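You operate a simulated robot arm through the tools that you are given. There is no shell and no other tool. Be economical: measure what you need, move in short steps, check, and stop when the job is done.

You run a simulated robot arm. Do the job below in one go: nothing can be reset, and whatever is moved stays where it is left.

TASK
Dab the silver and gold bolts in thread lock and drop them in the brown block.
Fine: silver in hole 1, gold in hole 2.

It is judged by the outcome, as a careful person would: the job done as asked, and still so three seconds after it is handed in. It fails if anything else is knocked over, pushed out of place, dropped, spilled or broken.

THE ROBOT
A 5-joint arm with a two-finger parallel gripper, fixed in place. Base frame: the origin is at the foot of the arm, x ahead of it, y to its left, z up; the work surface is at about z = 8. Lengths are in mm, angles in rad, forces in N, time in s.
With the tool pointing down near the work surface it reaches from about 260 to 600 mm from the base axis. Its first joint turns from -1.152 to 1.152 rad. The tool tilts only in the upright plane through the base axis and itself; it spins freely about its own axis. Payload 1.57 kg.
The tool frame sits at the grasp point between the pads (the TCP): z along the fingers, y along the line on which they close. The tips reach 30 mm beyond it. The gripper opens to 80 mm. The fingers are 17 mm wide and 12 mm thick; the gripper's body (40 by 82 mm) begins 80 mm behind the TCP.
Orientation is that of the tool frame in the base frame, as [roll, pitch, yaw] about the fixed x, y, z axes, in that order (R = Rz(yaw) Ry(pitch) Rx(roll)). With the fingers straight down and closing along the base's y, the tool's x points along the base's -x, its y along +y and its z along -z.

THE INTERFACE
- The arm moves only by the tool jog_arm. Its arguments are lists of equal length, an entry for each row: "delta_pos": the shift along the tool's x, y, z in units of 200 mm (1.0 is 200 mm), a list of three; "rotation": the turn, a rotation vector about the tool's x, y, z in units of 45 degrees (1.0 is 45 degrees), a list of three; "hand": the opening, from 0 (shut) to 1 (fully open). In form: {"delta_pos": [[tx, ty, tz], ...], "rotation": [[rx, ry, rz], ...], "hand": [hand, ...]}. A call has 1 to 10 rows; each row is the pose to reach, as a shift and turn from the pose commanded when the call began, along the tool's axes at that moment. A call with a number of a shift or a turn outside -1 to 1 is refused whole. Rows are played at 5 a second. More than 50 mm and 0.15 rad between two rows, or a gripper value outside its range, and nothing of the call is played. A pose out of reach is approached as far as the arm can. The call stops where the force on the tool passes 40 N (or 10 N more than at its start, if that is more) or the arm is blocked; 0.2 s more then pass. The fingers move at their own pace (about 153 mm/s each) and stop on an object; they squeeze with about 41 N. The grip force told is the motor's: it shows also when the fingers shut on nothing. Time passes only in rows, and 0.2 s behind the last, so rows that repeat a pose let the fingers close. The reply holds the time, the measured pose of the TCP, the force on the tool along the base axes, the opening and the grip force, in the units named above and with some noise, with the torque about the TCP (base axes, N m) and any sound that the robot's microphone picked up.
- Cameras (640 x 400 px; columns grow to the right, rows downward): "scene" is fixed at [32.6, 395.9, 502.2]; the picture's right is [-0.66, -0.75, 0.00], its down [-0.50, 0.44, -0.75] and it looks along [0.56, -0.50, -0.66] (base axes); focal length 326 px, centre (320, 200). "wrist" rides on the gripper at [72, -7, -122] in the tool frame; the picture's right is [0.09, 1.00, 0.00], its down [-0.84, 0.08, -0.54] and it looks along [-0.54, 0.05, 0.84] (tool axes); focal length 238 px, centre (320, 200). There is no depth. A picture from a camera that has moved, and an enlarged one, comes with that camera's place and axes in the base frame and with its lens. The place of the scene camera against the robot may be out by one fixed shift of up to 25 mm in any direction.
- snapshot(camera): a new picture of that camera. No time passes.
- zoom(camera, box): a new picture of the part [left, top, right, bottom] of that camera's present view, enlarged. No time passes.
- close_job(): hands the job in; it is judged then, once.

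Go step by step. Nothing tells you positions but the pictures and the camera data: compare them with the known pose of the tool, close in by small moves and look again before you grip or let go. The budget is 120 turns and 68 pictures, counting those below and the enlarged ones. Unless the task says otherwise, let go and move clear before handing in, and close with one line.

The tools are called after "Call:" as a command line: name --argument value ..., lists and objects as JSON in quotes. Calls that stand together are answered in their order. jog_arm: Moves the arm, as the interface text tells. Its arguments: {"type":"object","properties":{"delta_pos":{"type":"array"},"rotation":{"type":"array"},"hand":{"type":"array"}},"required":["delta_pos","rotation","hand"]} The other tools are called the same way: snapshot (camera) takes a picture; zoom (camera, box) takes an enlarged picture of a part of a camera's view; close_job () hands the job in.

At the start:

```text
time_s: 0.0
position: [368.2, 165.6, 257.0]
orientation: [3.141, 0.0, -3.141]
ft_force: [0.1, 0.2, 0.5]
moment: [-0.02, -0.01, 0.02]
grip_width: 80.1
gripper_force: 0.0
```

scene: 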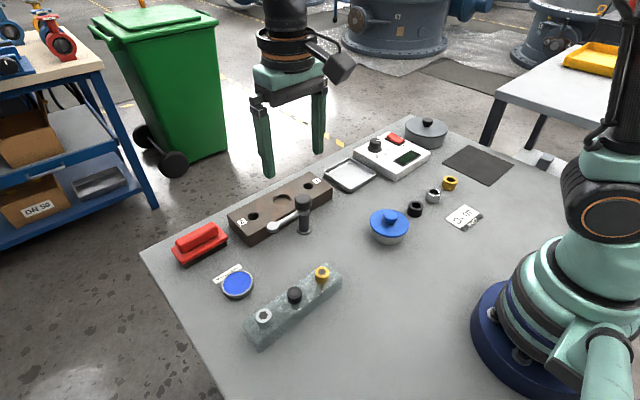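
wrist: 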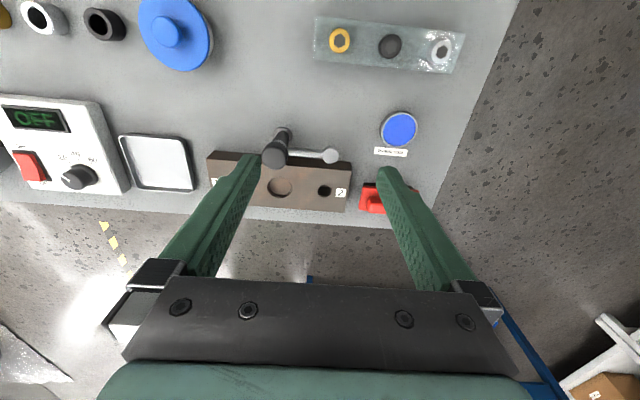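

I see a grey rack with silver, black and gold bolts, a blue-filled dish with a label, and a brown block with holes and a lever. I'll zoom in to read the details first.

Call:
zoom --camera "scene" --box '[210, 160, 350, 250]'

Call:
zoom --camera "scene" --box '[200, 250, 360, 350]'

Call:
zoom --camera "wrist" --box '[190, 0, 480, 220]'

Call:
zoom --camera "scene" --box '[360, 160, 500, 250]'

```text
4.44 times, centred on (280, 205) of scene
camera zoom: at [32.6, 395.9, 502.2], right [-0.66, -0.75, 0.0], down [-0.5, 0.44, -0.75], along [0.56, -0.5, -0.66], focal length 1450 px, centre (498, 178)
```

zoom: 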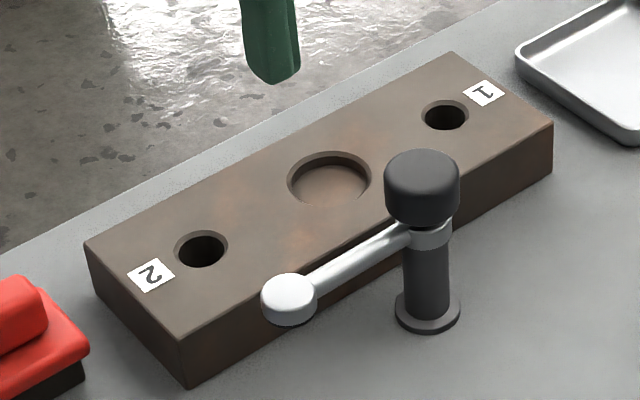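

```text
4.00 times, centred on (280, 300) of scene
camera zoom: at [32.6, 395.9, 502.2], right [-0.66, -0.75, 0.0], down [-0.5, 0.44, -0.75], along [0.56, -0.5, -0.66], focal length 1305 px, centre (480, -200)
```

zoom: 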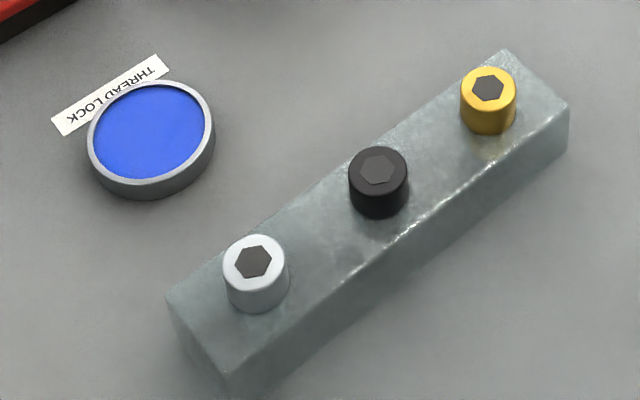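

```text
1.82 times, centred on (335, 110) of wrist
camera zoom: at [296.8, 158.4, 380.5], right [-0.09, 1.0, 0.0], down [0.84, 0.08, 0.54], along [0.54, 0.05, -0.84], focal length 433 px, centre (293, 364)
```

zoom: 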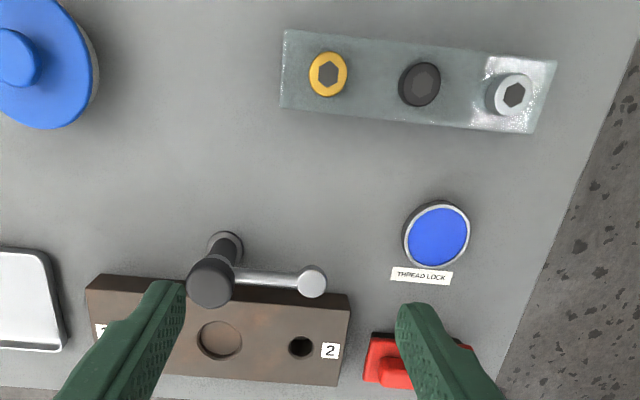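

```text
4.44 times, centred on (430, 205) of scene
camera zoom: at [32.6, 395.9, 502.2], right [-0.66, -0.75, 0.0], down [-0.5, 0.44, -0.75], along [0.56, -0.5, -0.66], focal length 1450 px, centre (-169, 178)
```

zoom: 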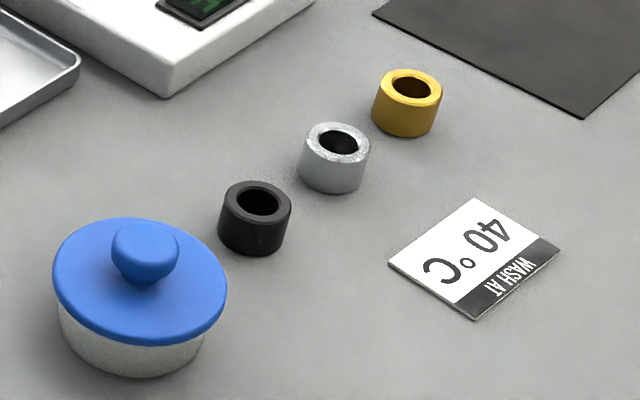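

The brown block has hole 2 near (498,184) and hole 1 farther right, with a post and lever in front of it. I'll move forward for an unobstructed wrist view of the block.

Call:
jog_arm --delta_pos '[[-0.2, 0, 0], [-0.4, -0.1, 0], [-0.4, -0.1, 0]]' --rotation '[[0, 0, 0], [0, 0, 0], [0, 0, 0]]' --hand '[1, 1, 1]'

Call:
zoom --camera "wrist" --box '[160, 0, 480, 200]'

```text
time_s: 0.8
position: [450.2, 144.8, 257.9]
orientation: [-3.141, -0.002, -3.142]
ft_force: [0.7, -0.8, -0.6]
moment: [0.02, 0.04, -0.03]
grip_width: 79.9
gripper_force: 0.1
```

```text
2.00 times, centred on (320, 100) of wrist
camera zoom: at [378.1, 138.7, 380.9], right [-0.09, 1.0, 0.0], down [0.84, 0.08, 0.54], along [0.54, 0.05, -0.84], focal length 477 px, centre (320, 400)
```

zoom: 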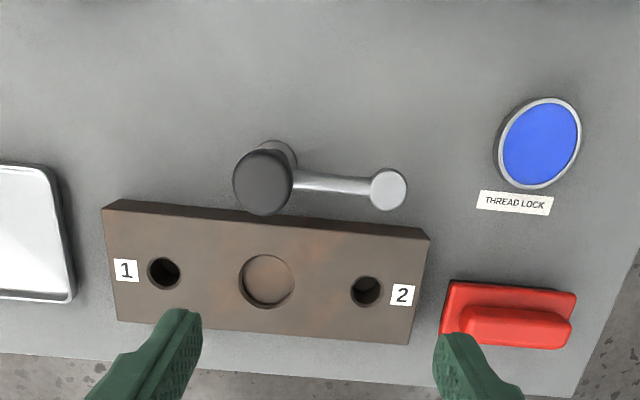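

Triangulating gives hole 2 at about (498,184.5), hole 1 at about (498,35) and a block top of z≈37, with the post well clear of both. Next I'll move over the gold bolt to look at it.

Call:
jog_arm --delta_pos '[[0.19, 0.04, 0], [0.38, 0.08, 0.05], [0.57, 0.13, 0.1], [0.75, 0.17, 0.2], [0.75, 0.17, 0.2]]' --rotation '[[0, 0, 0], [0, 0, 0], [0, 0, 0], [0, 0, 0], [0, 0, 0]]' --hand '[1, 1, 1, 1, 1]'

Call:
snapshot --camera "wrist"

```text
time_s: 2.0
position: [298.6, 179.3, 216.6]
orientation: [3.141, 0.001, -3.141]
ft_force: [-0.2, -0.2, -0.7]
moment: [-0.02, 0.03, 0.03]
grip_width: 80.1
gripper_force: 0.1
```

```text
60 pictures are left
camera wrist: at [226.4, 173.0, 340.4], right [-0.09, 1.0, 0.0], down [0.84, 0.08, 0.54], along [0.54, 0.05, -0.84], focal length 238 px, centre (320, 200)
```

wrist: 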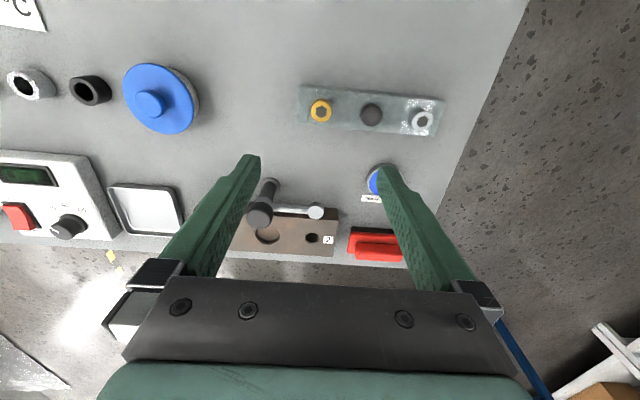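

The gold head is at about (288,178.5) with its top at z≈53, and the silver is at about (288,299). I'll centre over the gold and come down to z≈110.

Call:
jog_arm --delta_pos '[[0.052, -0.004, 0.15], [0.052, -0.004, 0.35], [0.052, -0.004, 0.53], [0.052, -0.004, 0.53]]' --rotation '[[0, 0, 0], [0, 0, 0], [0, 0, 0], [0, 0, 0]]' --hand '[0.65, 0.65, 0.65, 0.65]'

Call:
snapshot --camera "wrist"

Call:
snapshot --camera "scene"

```text
time_s: 3.0
position: [287.0, 177.4, 110.4]
orientation: [3.141, 0.0, -3.142]
ft_force: [0.6, 0.4, -1.2]
moment: [0.03, 0.01, 0.05]
grip_width: 51.9
gripper_force: 0.0
```

```text
59 pictures are left
camera wrist: at [215.4, 171.3, 234.7], right [-0.09, 1.0, 0.0], down [0.84, 0.08, 0.54], along [0.54, 0.05, -0.84], focal length 238 px, centre (320, 200)
```

wrist: 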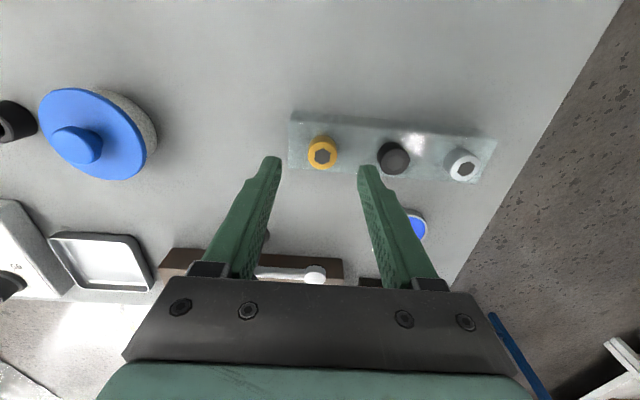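

```text
58 pictures are left
```

scene: 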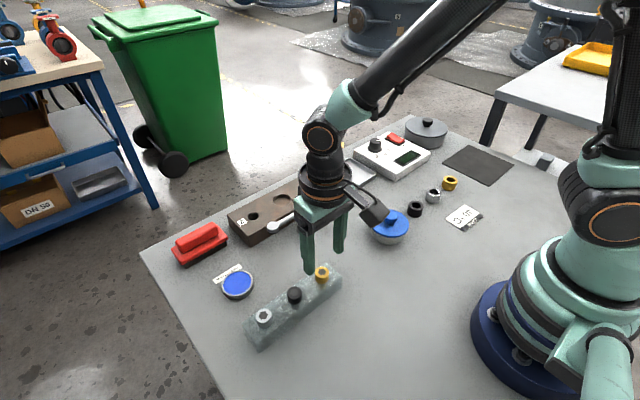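

Gold refines to about (288.5,179.7). I'll descend and grip the head.

Call:
jog_arm --delta_pos '[[-0.007, 0.01, 0.1], [-0.007, 0.01, 0.187], [-0.007, 0.01, 0.187]]' --rotation '[[0, 0, 0], [0, 0, 0], [0, 0, 0]]' --hand '[0.65, 0.65, 0.65]'

Call:
zoom --camera "scene" --box '[240, 220, 400, 320]'

Call:
zoom --camera "wrist" --box '[240, 100, 400, 200]'

```text
time_s: 3.8
position: [290.1, 181.0, 73.5]
orientation: [-3.14, 0.001, 3.14]
ft_force: [0.5, 0.8, -0.1]
moment: [0.0, -0.01, 0.0]
grip_width: 52.0
gripper_force: 0.1
```

```text
4.00 times, centred on (320, 270) of scene
camera zoom: at [32.6, 395.9, 502.2], right [-0.66, -0.75, 0.0], down [-0.5, 0.44, -0.75], along [0.56, -0.5, -0.66], focal length 1305 px, centre (320, -80)
```

zoom: 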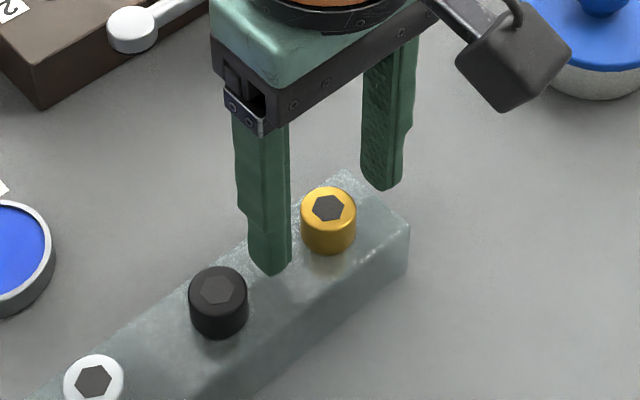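

```text
4.00 times, centred on (320, 150) of wrist
camera zoom: at [217.9, 173.9, 197.4], right [-0.09, 1.0, 0.0], down [0.84, 0.08, 0.54], along [0.54, 0.05, -0.84], focal length 953 px, centre (320, 400)
```

zoom: 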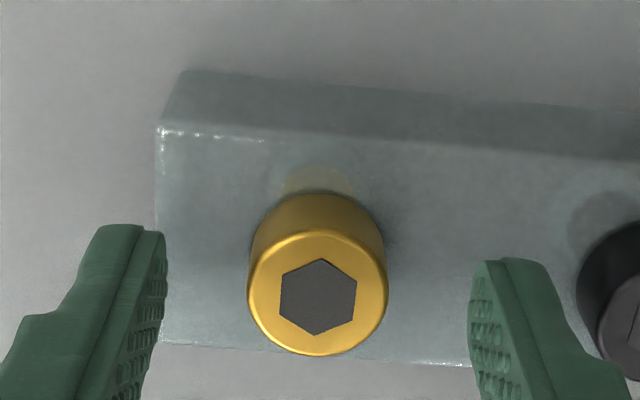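

The tips straddle the gold head evenly. Closing now.

Call:
jog_arm --delta_pos '[[0, 0, 0.005], [0, 0, 0.005], [0, 0, 0.005]]' --rotation '[[0, 0, 0], [0, 0, 0], [0, 0, 0]]' --hand '[0.45, 0.0, 0.0]'

```text
time_s: 4.6
position: [290.2, 180.0, 73.7]
orientation: [3.141, 0.001, 3.141]
ft_force: [-0.2, 0.4, -0.6]
moment: [0.03, 0.0, -0.02]
grip_width: 22.8
gripper_force: 35.6
```

Gold is gripped at a 22.8 mm width, so I'll lift straight up slowly.

Call:
jog_arm --delta_pos '[[0, 0, -0.03], [0, 0, -0.08], [0, 0, -0.15], [0, 0, -0.25], [0, 0, -0.38], [0, 0, -0.38]]' --rotation '[[0, 0, 0], [0, 0, 0], [0, 0, 0], [0, 0, 0], [0, 0, 0], [0, 0, 0]]' --hand '[0, 0, 0, 0, 0, 0]'

Call:
zoom --camera "scene" --box '[220, 180, 400, 340]'

Call:
snapshot --camera "wrist"

```text
time_s: 6.0
position: [289.4, 181.2, 148.1]
orientation: [3.141, 0.002, 3.141]
ft_force: [0.0, 0.1, 0.1]
moment: [-0.02, 0.01, -0.04]
grip_width: 0.0
gripper_force: 21.3
```

```text
2.50 times, centred on (310, 260) of scene
camera zoom: at [32.6, 395.9, 502.2], right [-0.66, -0.75, 0.0], down [-0.5, 0.44, -0.75], along [0.56, -0.5, -0.66], focal length 815 px, centre (345, 50)
```

zoom: 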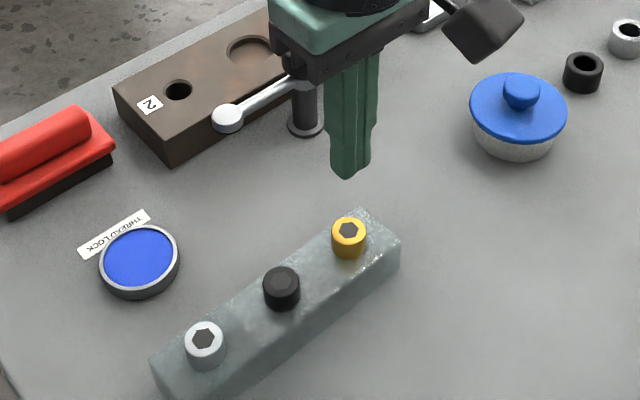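

```text
54 pictures are left
camera wrist: at [217.3, 174.3, 271.8], right [-0.09, 1.0, 0.0], down [0.84, 0.08, 0.54], along [0.54, 0.05, -0.84], focal length 238 px, centre (320, 200)
```

wrist: 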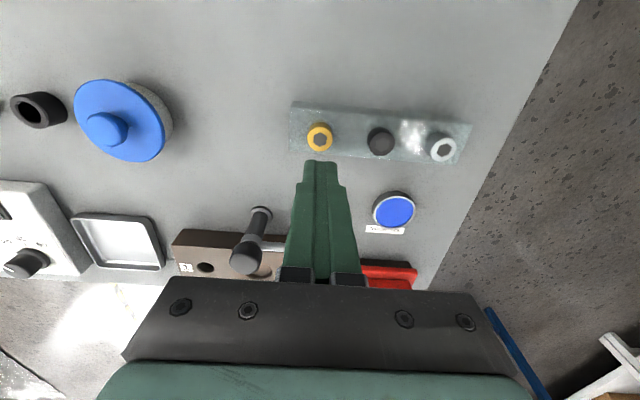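

The bolt slipped out during the lift and is still seated in its place. I'll regrip deeper and lift in smaller steps while watching the force.

Call:
jog_arm --delta_pos '[[0, 0, 0], [0, 0, 0.15], [0, 0, 0.3], [0, 0, 0.375], [0, 0, 0.385], [0, 0, 0.385]]' --rotation '[[0, 0, 0], [0, 0, 0], [0, 0, 0], [0, 0, 0], [0, 0, 0], [0, 0, 0]]' --hand '[0.6, 0.6, 0.6, 0.6, 0.6, 0.6]'

Call:
zoom --camera "scene" --box '[280, 240, 360, 290]'

```text
time_s: 7.4
position: [289.5, 180.0, 71.9]
orientation: [3.141, 0.0, 3.141]
ft_force: [0.1, 1.0, -0.1]
moment: [-0.04, 0.03, 0.01]
grip_width: 47.8
gripper_force: 0.0
```

```text
8.00 times, centred on (320, 265) of scene
camera zoom: at [32.6, 395.9, 502.2], right [-0.66, -0.75, 0.0], down [-0.5, 0.44, -0.75], along [0.56, -0.5, -0.66], focal length 2609 px, centre (320, -320)
```

zoom: 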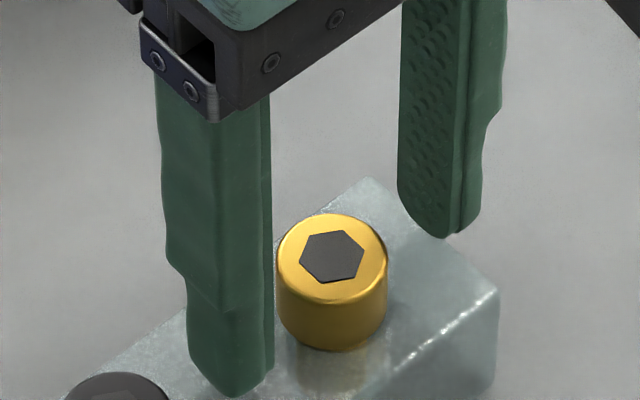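

The tips are just above the rack. I'll close fully, then lift a few millimetres and check.

Call:
jog_arm --delta_pos '[[0, 0, 0.005], [0, 0, 0.005], [0, 0, 0.005], [0, 0, 0.005], [0, 0, 0.005]]' --rotation '[[0, 0, 0], [0, 0, 0], [0, 0, 0], [0, 0, 0], [0, 0, 0]]' --hand '[0.4, 0.0, 0.0, 0, 0]'

Call:
jog_arm --delta_pos '[[0, 0, -0.01], [0, 0, -0.02], [0, 0, -0.02]]' --rotation '[[0, 0, 0], [0, 0, 0], [0, 0, 0]]' --hand '[0, 0, 0]'

Call:
zoom --camera "scene" --box '[280, 240, 360, 290]'

```text
time_s: 8.6
position: [289.6, 180.4, 71.0]
orientation: [3.141, -0.001, -3.141]
ft_force: [0.1, -0.4, 0.5]
moment: [0.01, -0.07, 0.01]
grip_width: 22.3
gripper_force: 35.3
```

```text
time_s: 9.4
position: [290.2, 178.8, 75.3]
orientation: [3.14, 0.001, -3.141]
ft_force: [-0.1, 0.7, -0.5]
moment: [-0.01, 0.05, -0.03]
grip_width: 22.7
gripper_force: 35.6
```

```text
8.00 times, centred on (320, 265) of scene
camera zoom: at [32.6, 395.9, 502.2], right [-0.66, -0.75, 0.0], down [-0.5, 0.44, -0.75], along [0.56, -0.5, -0.66], focal length 2609 px, centre (320, -320)
```

zoom: 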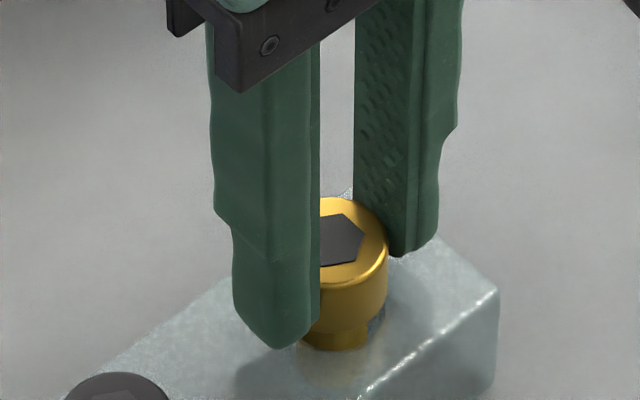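

The bolt is rising with the fingers and the shank is visible. I'll continue slowly.

Call:
jog_arm --delta_pos '[[0, 0, -0.02], [0, 0, -0.04], [0, 0, -0.06], [0, 0, -0.08], [0, 0, -0.1], [0, 0, -0.1]]' --rotation '[[0, 0, 0], [0, 0, 0], [0, 0, 0], [0, 0, 0], [0, 0, 0], [0, 0, 0]]' --hand '[0, 0, 0, 0, 0, 0]'

Call:
zoom --camera "scene" --box '[280, 230, 360, 280]'

```text
time_s: 10.8
position: [290.1, 179.8, 96.1]
orientation: [-3.14, 0.0, 3.141]
ft_force: [0.1, -0.6, 0.1]
moment: [0.0, -0.01, 0.0]
grip_width: 22.7
gripper_force: 34.7
```

```text
8.00 times, centred on (320, 255) of scene
camera zoom: at [32.6, 395.9, 502.2], right [-0.66, -0.75, 0.0], down [-0.5, 0.44, -0.75], along [0.56, -0.5, -0.66], focal length 2609 px, centre (320, -240)
```

zoom: 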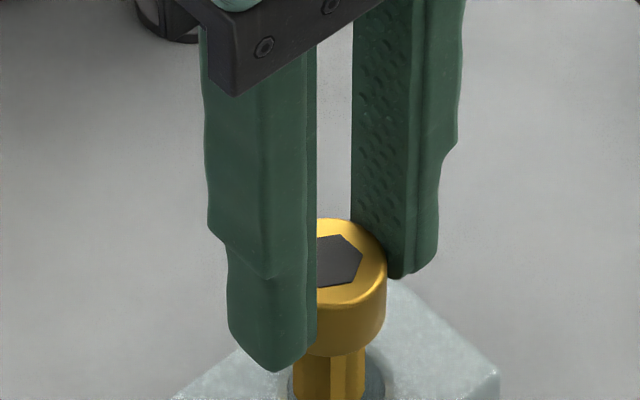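

It is holding without slip, so I'll keep lifting gently until it's clear.

Call:
jog_arm --delta_pos '[[0, 0, -0.02], [0, 0, -0.05], [0, 0, -0.08], [0, 0, -0.11], [0, 0, -0.14], [0, 0, -0.17], [0, 0, -0.2], [0, 0, -0.2]]' --rotation '[[0, 0, 0], [0, 0, 0], [0, 0, 0], [0, 0, 0], [0, 0, 0], [0, 0, 0], [0, 0, 0], [0, 0, 0]]' --hand '[0, 0, 0, 0, 0, 0, 0, 0]'

Call:
zoom --camera "scene" --box '[260, 180, 388, 260]'

```text
time_s: 12.6
position: [290.6, 180.4, 135.9]
orientation: [-3.141, 0.0, -3.14]
ft_force: [0.6, 0.4, -0.2]
moment: [0.02, -0.02, 0.0]
grip_width: 22.5
gripper_force: 35.1
```

```text
5.00 times, centred on (324, 220) of scene
camera zoom: at [32.6, 395.9, 502.2], right [-0.66, -0.75, 0.0], down [-0.5, 0.44, -0.75], along [0.56, -0.5, -0.66], focal length 1631 px, centre (300, 100)
```

zoom: 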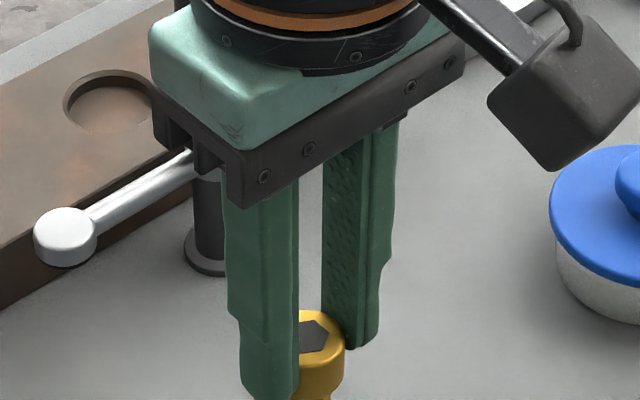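

Call:
zoom --camera "scene" --box '[260, 220, 388, 300]'

Call:
snapshot --camera "wrist"

```text
5.00 times, centred on (324, 260) of scene
camera zoom: at [32.6, 395.9, 502.2], right [-0.66, -0.75, 0.0], down [-0.5, 0.44, -0.75], along [0.56, -0.5, -0.66], focal length 1631 px, centre (300, -100)
```

zoom: 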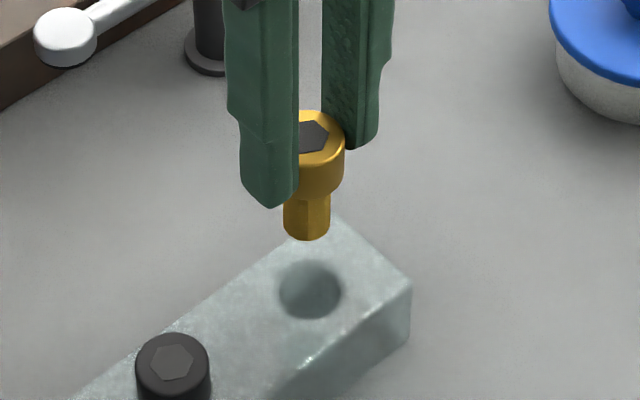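

```text
48 pictures are left
camera wrist: at [217.7, 174.0, 257.8], right [-0.09, 1.0, 0.0], down [0.84, 0.08, 0.54], along [0.54, 0.05, -0.84], focal length 238 px, centre (320, 200)
```

wrist: 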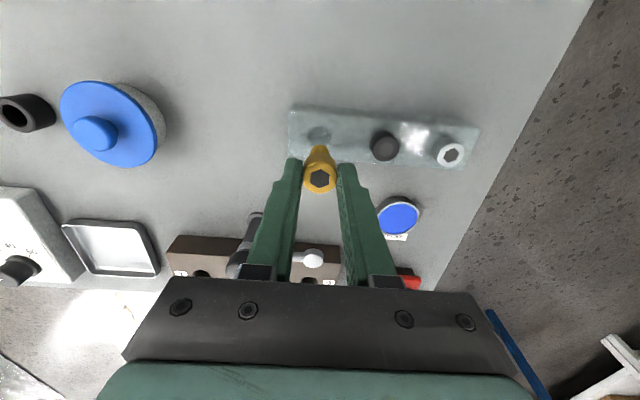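

The bolt is out: the shank is about 22 mm long, with its end roughly 54 mm below the TCP. I'll carry it slowly to above the thread-lock dish at about (392.5,290).

Call:
jog_arm --delta_pos '[[-0.02, 0.02, 0], [-0.07, 0.075, 0], [-0.13, 0.14, 0], [-0.2, 0.215, 0], [-0.27, 0.29, 0], [-0.34, 0.365, 0], [-0.41, 0.44, 0], [-0.47, 0.505, 0], [-0.51, 0.548, 0], [-0.51, 0.548, 0]]' --rotation '[[0, 0, 0], [0, 0, 0], [0, 0, 0], [0, 0, 0], [0, 0, 0], [0, 0, 0], [0, 0, 0], [0, 0, 0], [0, 0, 0], [0, 0, 0]]' --hand '[0, 0, 0, 0, 0, 0, 0, 0, 0, 0]'

Call:
zoom --camera "scene" --box '[176, 200, 336, 300]'

Call:
snapshot --camera "wrist"

```text
time_s: 14.8
position: [391.5, 288.7, 134.5]
orientation: [3.141, 0.0, -3.141]
ft_force: [-0.6, -0.2, 0.0]
moment: [-0.03, 0.0, -0.01]
grip_width: 22.4
gripper_force: 35.5
```

```text
4.00 times, centred on (256, 250) of scene
camera zoom: at [32.6, 395.9, 502.2], right [-0.66, -0.75, 0.0], down [-0.5, 0.44, -0.75], along [0.56, -0.5, -0.66], focal length 1305 px, centre (576, 0)
```

zoom: 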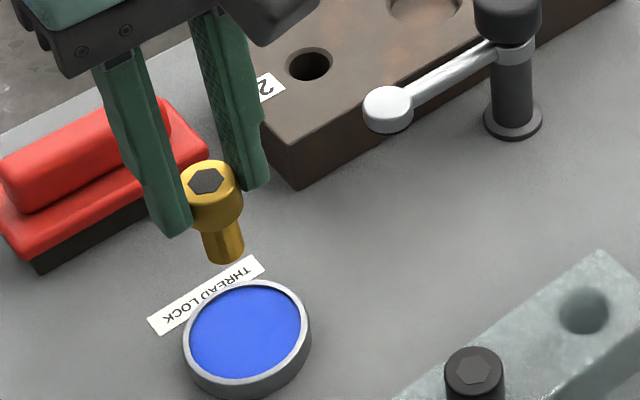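

```text
46 pictures are left
camera wrist: at [319.2, 282.8, 258.4], right [-0.09, 1.0, 0.0], down [0.84, 0.08, 0.54], along [0.54, 0.05, -0.84], focal length 238 px, centre (320, 200)
```

wrist: 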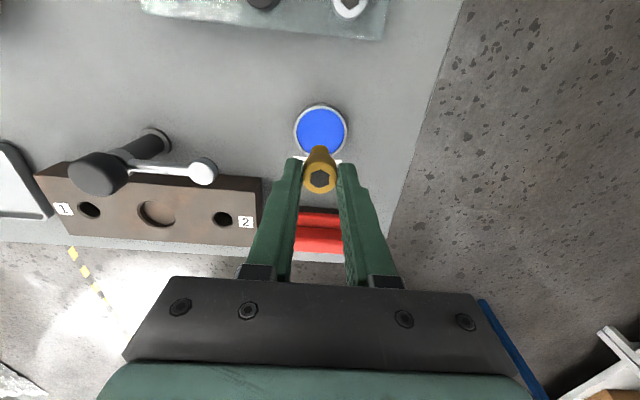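

The bolt is over the dish centre, about (391,289.5). I'll descend in stages.

Call:
jog_arm --delta_pos '[[0, 0.002, 0.03], [0, 0.004, 0.08], [0, 0.004, 0.14], [0, 0.004, 0.2], [0, 0.004, 0.25], [0, 0.004, 0.27], [0, 0.004, 0.27]]' --rotation '[[0, 0, 0], [0, 0, 0], [0, 0, 0], [0, 0, 0], [0, 0, 0], [0, 0, 0], [0, 0, 0]]' --hand '[0, 0, 0, 0, 0, 0, 0]'

Call:
zoom --camera "scene" --box '[196, 240, 276, 305]'

Call:
zoom --camera "wrist" --box '[240, 100, 400, 220]'

```text
time_s: 16.4
position: [392.1, 289.8, 81.2]
orientation: [-3.141, -0.001, -3.141]
ft_force: [-0.3, 0.1, -0.9]
moment: [0.01, -0.03, 0.02]
grip_width: 22.4
gripper_force: 35.3
```

```text
6.15 times, centred on (236, 272) of scene
camera zoom: at [32.6, 395.9, 502.2], right [-0.66, -0.75, 0.0], down [-0.5, 0.44, -0.75], along [0.56, -0.5, -0.66], focal length 2007 px, centre (837, -246)
```

zoom: 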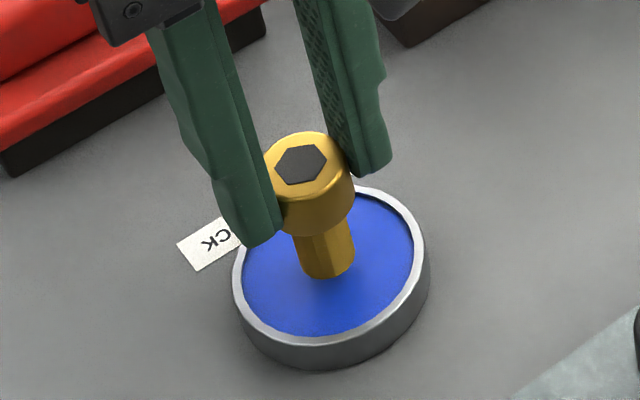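

```text
3.33 times, centred on (320, 160) of wrist
camera zoom: at [319.6, 283.7, 203.5], right [-0.09, 1.0, 0.0], down [0.84, 0.08, 0.54], along [0.54, 0.05, -0.84], focal length 794 px, centre (320, 333)
```

zoom: 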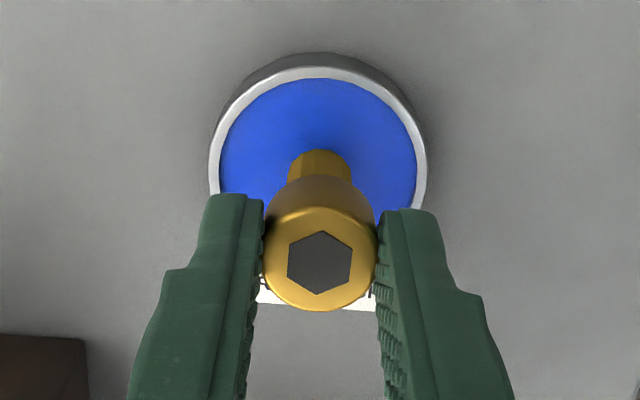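

The shank end is about 10 mm above the liquid, well inside the rim. I'll lower it slowly with force checks.

Call:
jog_arm --delta_pos '[[0, 0, 0.015], [0, 0, 0.03], [0, 0, 0.045], [0, 0, 0.06], [0, 0, 0.06]]' --rotation '[[0, 0, 0], [0, 0, 0], [0, 0, 0], [0, 0, 0], [0, 0, 0]]' --hand '[0, 0, 0, 0, 0]'

Call:
zoom --camera "scene" --box '[196, 240, 276, 305]'

```text
time_s: 17.6
position: [394.4, 291.8, 71.0]
orientation: [3.136, 0.007, -3.141]
ft_force: [5.4, -3.4, 26.6]
moment: [-0.13, -0.34, 0.04]
grip_width: 22.5
gripper_force: 35.6
```

```text
6.15 times, centred on (236, 272) of scene
camera zoom: at [32.5, 395.8, 502.3], right [-0.66, -0.75, 0.0], down [-0.5, 0.44, -0.75], along [0.56, -0.5, -0.66], focal length 2007 px, centre (837, -246)
```

zoom: 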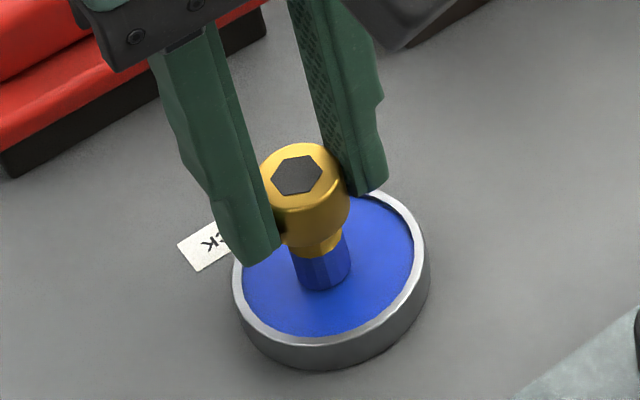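

It touched the dish bottom with 27 N and the shank is coated blue. I'll lift gently.

Call:
jog_arm --delta_pos '[[0, 0, -0.02], [0, 0, -0.04], [0, 0, -0.07], [0, 0, -0.12], [0, 0, -0.17], [0, 0, -0.22], [0, 0, -0.27], [0, 0, -0.32], [0, 0, -0.34], [0, 0, -0.34]]' --rotation '[[0, 0, 0], [0, 0, 0], [0, 0, 0], [0, 0, 0], [0, 0, 0], [0, 0, 0], [0, 0, 0], [0, 0, 0], [0, 0, 0], [0, 0, 0]]' --hand '[0, 0, 0, 0, 0, 0, 0, 0, 0, 0]'

Call:
zoom --camera "scene" --box '[176, 200, 336, 300]'

Call:
zoom --camera "wrist" --box '[240, 100, 400, 220]'

```text
time_s: 19.8
position: [391.7, 291.5, 137.1]
orientation: [-3.14, 0.0, -3.14]
ft_force: [-0.2, -0.7, -0.5]
moment: [-0.03, 0.0, 0.0]
grip_width: 22.5
gripper_force: 35.4
```

```text
4.00 times, centred on (256, 250) of scene
camera zoom: at [32.6, 395.9, 502.2], right [-0.66, -0.75, 0.0], down [-0.5, 0.44, -0.75], along [0.56, -0.5, -0.66], focal length 1305 px, centre (576, 0)
```

zoom: 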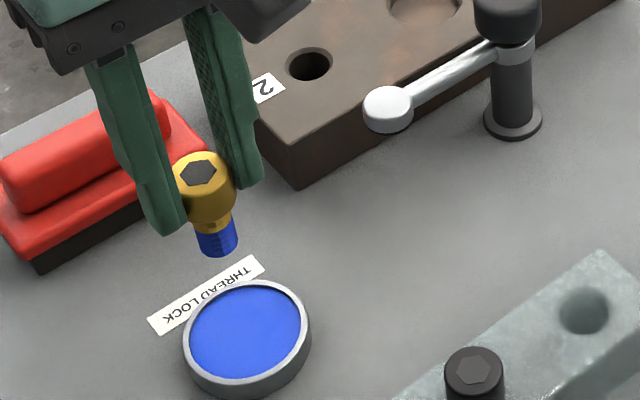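

```text
3.33 times, centred on (320, 160) of wrist
camera zoom: at [319.8, 284.6, 260.5], right [-0.09, 1.0, 0.0], down [0.84, 0.08, 0.54], along [0.54, 0.05, -0.84], focal length 794 px, centre (320, 333)
```

zoom: 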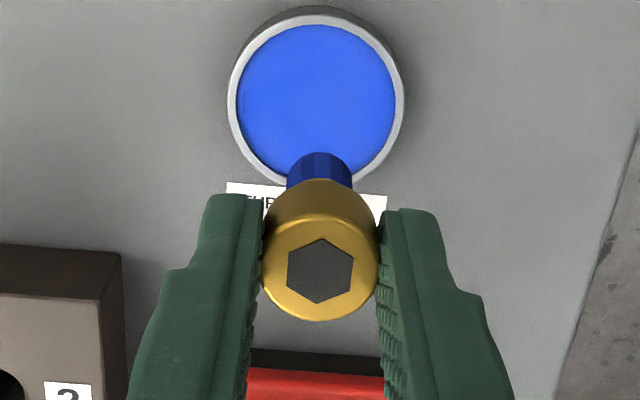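

The dab is done and the shank is blue. Next I'll carry it to above hole 2.

Call:
jog_arm --delta_pos '[[-0.02, -0.02, 0], [-0.07, -0.07, 0], [-0.14, -0.14, 0], [-0.21, -0.21, 0], [-0.28, -0.28, 0], [-0.35, -0.35, 0], [-0.42, -0.42, 0], [-0.49, -0.49, 0], [-0.532, -0.535, 0], [-0.532, -0.535, 0]]' --rotation '[[0, 0, 0], [0, 0, 0], [0, 0, 0], [0, 0, 0], [0, 0, 0], [0, 0, 0], [0, 0, 0], [0, 0, 0], [0, 0, 0], [0, 0, 0]]' --hand '[0, 0, 0, 0, 0, 0, 0, 0, 0, 0]'

Call:
snapshot --camera "wrist"

Call:
zoom --camera "scene" --box '[210, 130, 350, 240]'

```text
time_s: 22.0
position: [498.2, 184.4, 137.0]
orientation: [-3.141, -0.002, -3.141]
ft_force: [0.9, 0.2, -0.4]
moment: [-0.02, -0.02, -0.01]
grip_width: 22.5
gripper_force: 35.7
```

```text
40 pictures are left
camera wrist: at [425.6, 178.3, 260.4], right [-0.09, 1.0, 0.0], down [0.84, 0.08, 0.54], along [0.54, 0.05, -0.84], focal length 238 px, centre (320, 200)
```

wrist: 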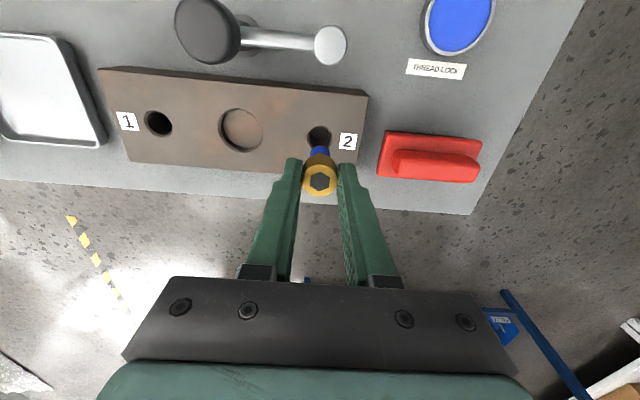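

```text
3.64 times, centred on (280, 185) of scene
camera zoom: at [32.6, 395.9, 502.2], right [-0.66, -0.75, 0.0], down [-0.5, 0.44, -0.75], along [0.56, -0.5, -0.66], focal length 1186 px, centre (466, 254)
```

zoom: 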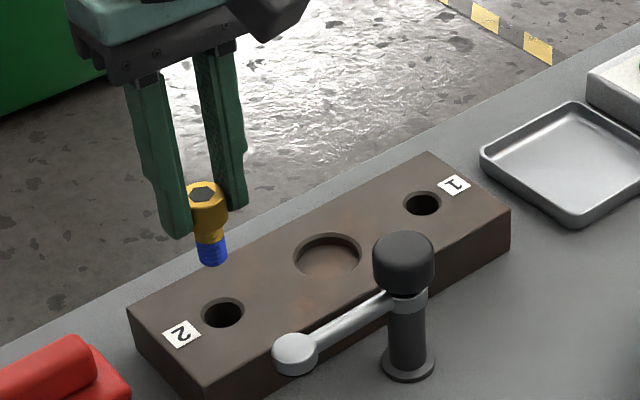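

Hole 2 measures (498,184), directly below the bolt. I'll descend to just above the hole and check alignment.

Call:
jog_arm --delta_pos '[[0, 0, 0.02], [0, 0, 0.06], [0, 0, 0.11], [0, 0, 0.16], [0, 0, 0.19], [0, 0, 0.19]]' --rotation '[[0, 0, 0], [0, 0, 0], [0, 0, 0], [0, 0, 0], [0, 0, 0], [0, 0, 0]]' --hand '[0, 0, 0, 0, 0, 0]'

Call:
zoom --camera "wrist" --box '[260, 110, 380, 200]'

Call:
zoom --camera "scene" --box '[220, 180, 300, 230]'

```text
time_s: 23.4
position: [498.9, 183.1, 98.9]
orientation: [3.14, 0.001, 3.141]
ft_force: [0.2, -0.4, -1.5]
moment: [0.01, -0.01, 0.01]
grip_width: 22.1
gripper_force: 35.5
```

```text
4.44 times, centred on (320, 155) of wrist
camera zoom: at [425.7, 177.6, 222.2], right [-0.09, 1.0, 0.0], down [0.84, 0.08, 0.54], along [0.54, 0.05, -0.84], focal length 1059 px, centre (320, 400)
```

zoom: 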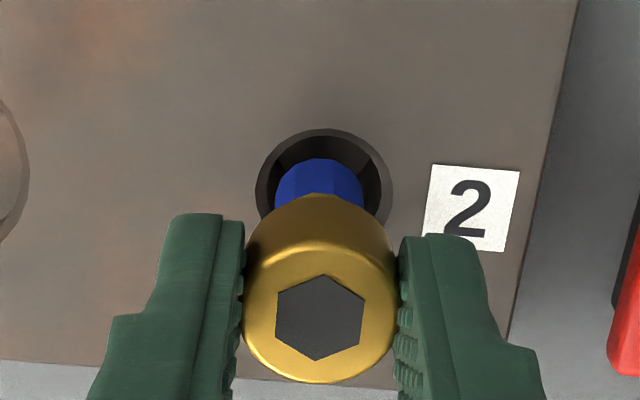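

```text
8.00 times, centred on (260, 205) of scene
camera zoom: at [32.6, 395.9, 502.2], right [-0.66, -0.75, 0.0], down [-0.5, 0.44, -0.75], along [0.56, -0.5, -0.66], focal length 2609 px, centre (800, 160)
```

zoom: 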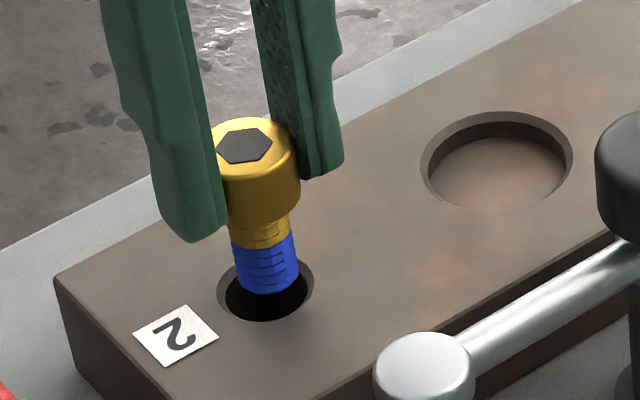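

It needs a nudge of about +1 mm in y. I'll then insert slowly under the force guard.

Call:
jog_arm --delta_pos '[[0.003, 0.006, 0.02], [0.003, 0.006, 0.04], [0.003, 0.006, 0.06], [0.003, 0.006, 0.08], [0.003, 0.006, 0.1], [0.003, 0.006, 0.12], [0.003, 0.006, 0.13], [0.003, 0.006, 0.13]]' --rotation '[[0, 0, 0], [0, 0, 0], [0, 0, 0], [0, 0, 0], [0, 0, 0], [0, 0, 0], [0, 0, 0], [0, 0, 0]]' --hand '[0, 0, 0, 0, 0, 0, 0, 0]'

Call:
zoom --camera "scene" --box '[220, 180, 300, 230]'

```text
time_s: 25.2
position: [497.6, 183.1, 73.3]
orientation: [3.141, -0.001, 3.142]
ft_force: [0.1, 1.0, -1.2]
moment: [0.01, -0.02, -0.01]
grip_width: 22.6
gripper_force: 35.8
```

```text
8.00 times, centred on (260, 205) of scene
camera zoom: at [32.6, 395.9, 502.2], right [-0.66, -0.75, 0.0], down [-0.5, 0.44, -0.75], along [0.56, -0.5, -0.66], focal length 2609 px, centre (800, 160)
```

zoom: 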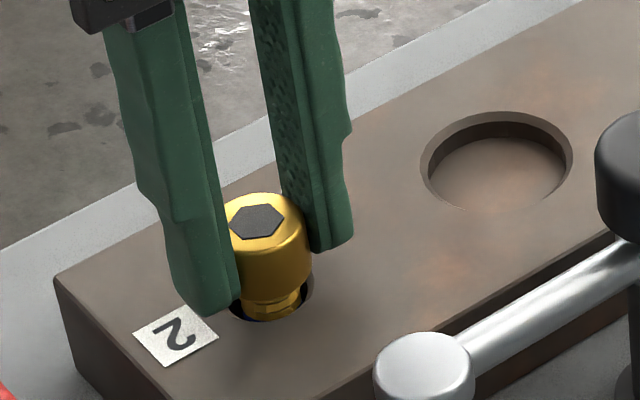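

The shank is inside the hole. I'll lower 3 mm more and release.

Call:
jog_arm --delta_pos '[[0, 0, 0.01], [0, 0, 0.017], [0, 0, 0.017], [0, 0, 0.017], [0, 0, 0.017]]' --rotation '[[0, 0, 0], [0, 0, 0], [0, 0, 0], [0, 0, 0], [0, 0, 0]]' --hand '[0, 0, 0, 0.4, 0.5]'

Call:
zoom --camera "scene" --box '[220, 180, 300, 230]'

```text
time_s: 26.4
position: [499.2, 185.3, 70.2]
orientation: [3.141, -0.001, -3.141]
ft_force: [-0.4, -0.5, -0.9]
moment: [-0.01, 0.0, 0.01]
grip_width: 40.0
gripper_force: 0.0
```

```text
8.00 times, centred on (260, 205) of scene
camera zoom: at [32.6, 395.9, 502.2], right [-0.66, -0.75, 0.0], down [-0.5, 0.44, -0.75], along [0.56, -0.5, -0.66], focal length 2609 px, centre (800, 160)
```

zoom: 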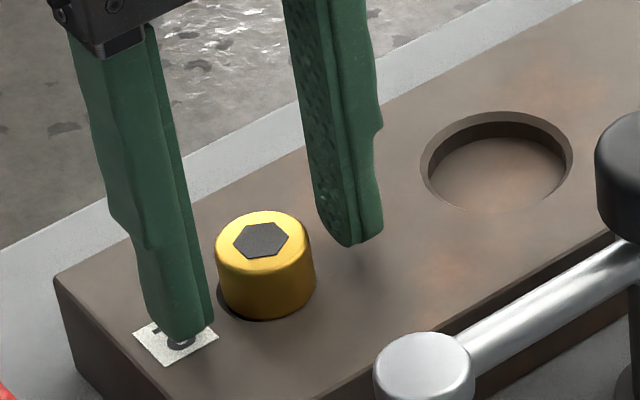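

Gold is seated in hole 2. I'll rise and go over to the silver bolt.

Call:
jog_arm --delta_pos '[[0, 0, -0.1], [0, 0, -0.25], [0, 0, -0.4], [0.15, 0.08, -0.5], [0.35, 0.19, -0.5], [0.55, 0.3, -0.5], [0.75, 0.41, -0.5], [0.75, 0.41, -0.5]]' --rotation '[[0, 0, 0], [0, 0, 0], [0, 0, 0], [0, 0, 0], [0, 0, 0], [0, 0, 0], [0, 0, 0], [0, 0, 0]]' --hand '[0.5, 0.5, 0.5, 0.6, 0.6, 0.6, 0.6, 0.6]'

Call:
jog_arm --delta_pos '[[0.15, 0.08, 0.1], [0.3, 0.16, 0.2], [0.305, 0.16, 0.2], [0.305, 0.16, 0.2]]' --rotation '[[0, 0, 0], [0, 0, 0], [0, 0, 0], [0, 0, 0]]' --hand '[0.6, 0.6, 0.6, 0.6]'

Call:
snapshot --camera "wrist"

```text
time_s: 28.2
position: [349.2, 266.5, 166.9]
orientation: [3.141, -0.001, 3.141]
ft_force: [-0.4, 0.2, 0.0]
moment: [-0.01, 0.0, -0.02]
grip_width: 47.9
gripper_force: 0.1
```

```text
time_s: 29.2
position: [287.6, 299.1, 130.3]
orientation: [3.141, -0.001, 3.141]
ft_force: [-0.2, -0.8, 0.0]
moment: [0.01, 0.01, 0.03]
grip_width: 48.0
gripper_force: 0.1
```

```text
34 pictures are left
camera wrist: at [214.5, 293.3, 252.5], right [-0.09, 1.0, 0.0], down [0.84, 0.08, 0.54], along [0.54, 0.05, -0.84], focal length 238 px, centre (320, 200)
```

wrist: 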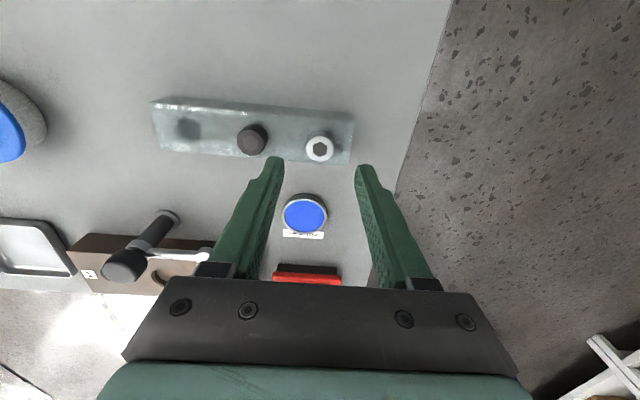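

Silver is at about (289.3,300). I'll descend to it.

Call:
jog_arm --delta_pos '[[-0.008, 0.004, 0.1], [-0.008, 0.004, 0.2], [-0.008, 0.004, 0.27], [-0.008, 0.004, 0.293], [-0.008, 0.004, 0.293]]' --rotation '[[0, 0, 0], [0, 0, 0], [0, 0, 0], [0, 0, 0], [0, 0, 0]]' --hand '[0.6, 0.6, 0.6, 0.6, 0.6]'

Call:
zoom --camera "wrist" --box '[240, 100, 400, 200]'

Call:
zoom --camera "scene" --box '[215, 280, 311, 340]'

```text
time_s: 30.4
position: [288.0, 299.6, 71.5]
orientation: [-3.141, 0.0, 3.141]
ft_force: [-0.8, 0.6, -0.2]
moment: [0.02, 0.02, 0.01]
grip_width: 47.9
gripper_force: 0.0
```

```text
4.00 times, centred on (320, 150) of wrist
camera zoom: at [215.8, 293.9, 194.3], right [-0.09, 1.0, 0.0], down [0.84, 0.08, 0.54], along [0.54, 0.05, -0.84], focal length 953 px, centre (320, 400)
```

zoom: 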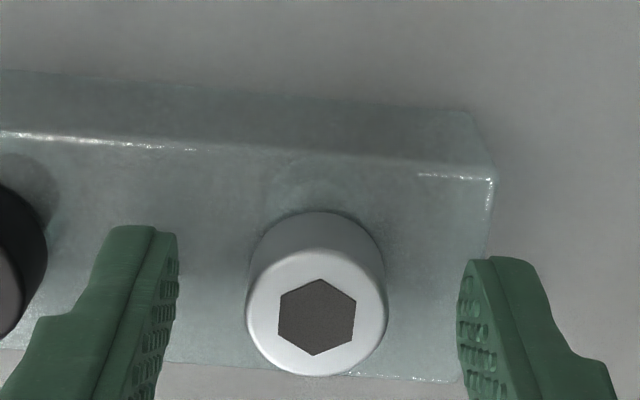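

```text
6.67 times, centred on (263, 310) of scene
camera zoom: at [32.6, 395.9, 502.2], right [-0.66, -0.75, 0.0], down [-0.5, 0.44, -0.75], along [0.56, -0.5, -0.66], focal length 2174 px, centre (700, -533)
```

zoom: 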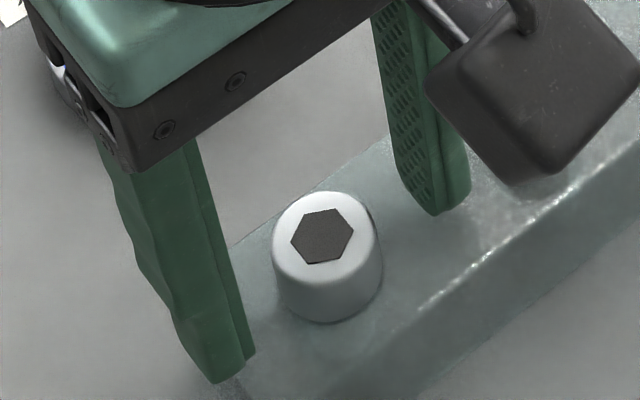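

Aligned with the head. I'll close fully and begin the lift.

Call:
jog_arm --delta_pos '[[-0.005, 0, 0.002], [-0.005, 0, 0.002], [-0.005, 0, 0.002], [-0.005, 0, 0.002], [-0.005, 0, 0.002]]' --rotation '[[0, 0, 0], [0, 0, 0], [0, 0, 0], [0, 0, 0], [0, 0, 0]]' --hand '[0.4, 0.0, 0.0, 0, 0]'

Call:
jog_arm --delta_pos '[[0, 0, -0.01], [0, 0, -0.03], [0, 0, -0.05], [0, 0, -0.07], [0, 0, -0.09], [0, 0, -0.11], [0, 0, -0.11]]' --rotation '[[0, 0, 0], [0, 0, 0], [0, 0, 0], [0, 0, 0], [0, 0, 0], [0, 0, 0], [0, 0, 0]]' --hand '[0, 0, 0, 0, 0, 0, 0]'

Call:
jog_arm --delta_pos '[[0, 0, -0.02], [0, 0, -0.05], [0, 0, -0.08], [0, 0, -0.11], [0, 0, -0.14], [0, 0, -0.17], [0, 0, -0.2], [0, 0, -0.2]]' --rotation '[[0, 0, 0], [0, 0, 0], [0, 0, 0], [0, 0, 0], [0, 0, 0], [0, 0, 0], [0, 0, 0], [0, 0, 0]]' --hand '[0, 0, 0, 0, 0, 0, 0, 0]'

Call:
zoom --camera "scene" --box '[199, 250, 327, 330]'

```text
time_s: 31.6
position: [289.0, 299.4, 70.9]
orientation: [-3.141, 0.0, 3.141]
ft_force: [0.4, -0.2, -0.6]
moment: [-0.02, -0.02, 0.02]
grip_width: 22.4
gripper_force: 34.9
```

```text
time_s: 33.2
position: [289.9, 299.2, 92.4]
orientation: [3.141, -0.001, 3.141]
ft_force: [-1.4, -0.2, -0.5]
moment: [0.0, 0.03, -0.03]
grip_width: 22.2
gripper_force: 35.2
```

```text
time_s: 35.0
position: [288.9, 300.2, 132.9]
orientation: [3.141, -0.001, -3.14]
ft_force: [-0.2, -0.2, -0.6]
moment: [-0.02, -0.02, -0.02]
grip_width: 22.5
gripper_force: 35.0
```

```text
5.00 times, centred on (263, 290) of scene
camera zoom: at [32.6, 395.9, 502.2], right [-0.66, -0.75, 0.0], down [-0.5, 0.44, -0.75], along [0.56, -0.5, -0.66], focal length 1631 px, centre (605, -250)
```

zoom: 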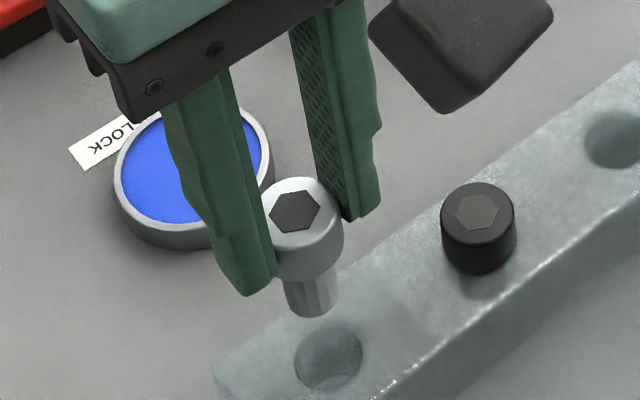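

Silver is out cleanly. I'll carry it to the dish and dip it as before, stopping a little higher.

Call:
jog_arm --delta_pos '[[-0.03, 0, 0], [-0.09, -0.01, 0], [-0.16, -0.015, 0], [-0.23, -0.02, 0], [-0.3, -0.03, 0], [-0.37, -0.035, 0], [-0.43, -0.04, 0], [-0.48, -0.045, 0], [-0.512, -0.05, 0], [-0.512, -0.05, 0]]' --rotation '[[0, 0, 0], [0, 0, 0], [0, 0, 0], [0, 0, 0], [0, 0, 0], [0, 0, 0], [0, 0, 0], [0, 0, 0], [0, 0, 0], [0, 0, 0]]' --hand '[0, 0, 0, 0, 0, 0, 0, 0, 0, 0]'

Call:
jog_arm --delta_pos '[[0, 0, 0.03], [0, 0, 0.08], [0, 0, 0.14], [0, 0, 0.2], [0, 0, 0.24], [0, 0, 0.26], [0, 0, 0.26]]' --rotation '[[0, 0, 0], [0, 0, 0], [0, 0, 0], [0, 0, 0], [0, 0, 0], [0, 0, 0], [0, 0, 0]]' --hand '[0, 0, 0, 0, 0, 0, 0]'

Call:
zoom --camera "scene" --box '[196, 240, 276, 305]'

```text
time_s: 37.2
position: [390.7, 290.6, 131.4]
orientation: [-3.141, 0.0, -3.14]
ft_force: [-0.3, 0.1, -1.2]
moment: [0.0, 0.03, -0.02]
grip_width: 22.4
gripper_force: 35.1
```

```text
time_s: 38.8
position: [391.0, 288.5, 80.5]
orientation: [-3.141, 0.0, 3.141]
ft_force: [-0.3, -1.1, -1.6]
moment: [-0.01, 0.01, 0.0]
grip_width: 22.4
gripper_force: 35.3
```

```text
6.15 times, centred on (236, 272) of scene
camera zoom: at [32.6, 395.9, 502.2], right [-0.66, -0.75, 0.0], down [-0.5, 0.44, -0.75], along [0.56, -0.5, -0.66], focal length 2007 px, centre (837, -246)
```

zoom: 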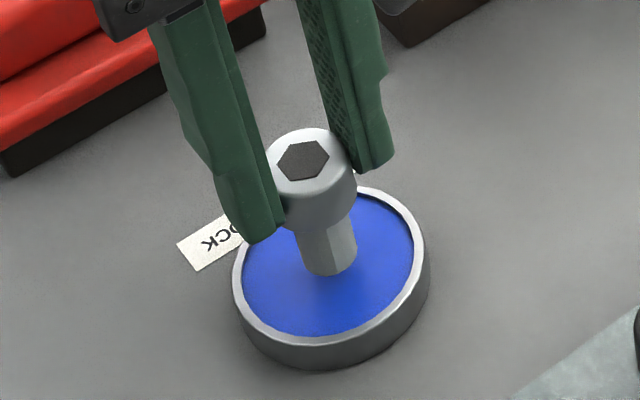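

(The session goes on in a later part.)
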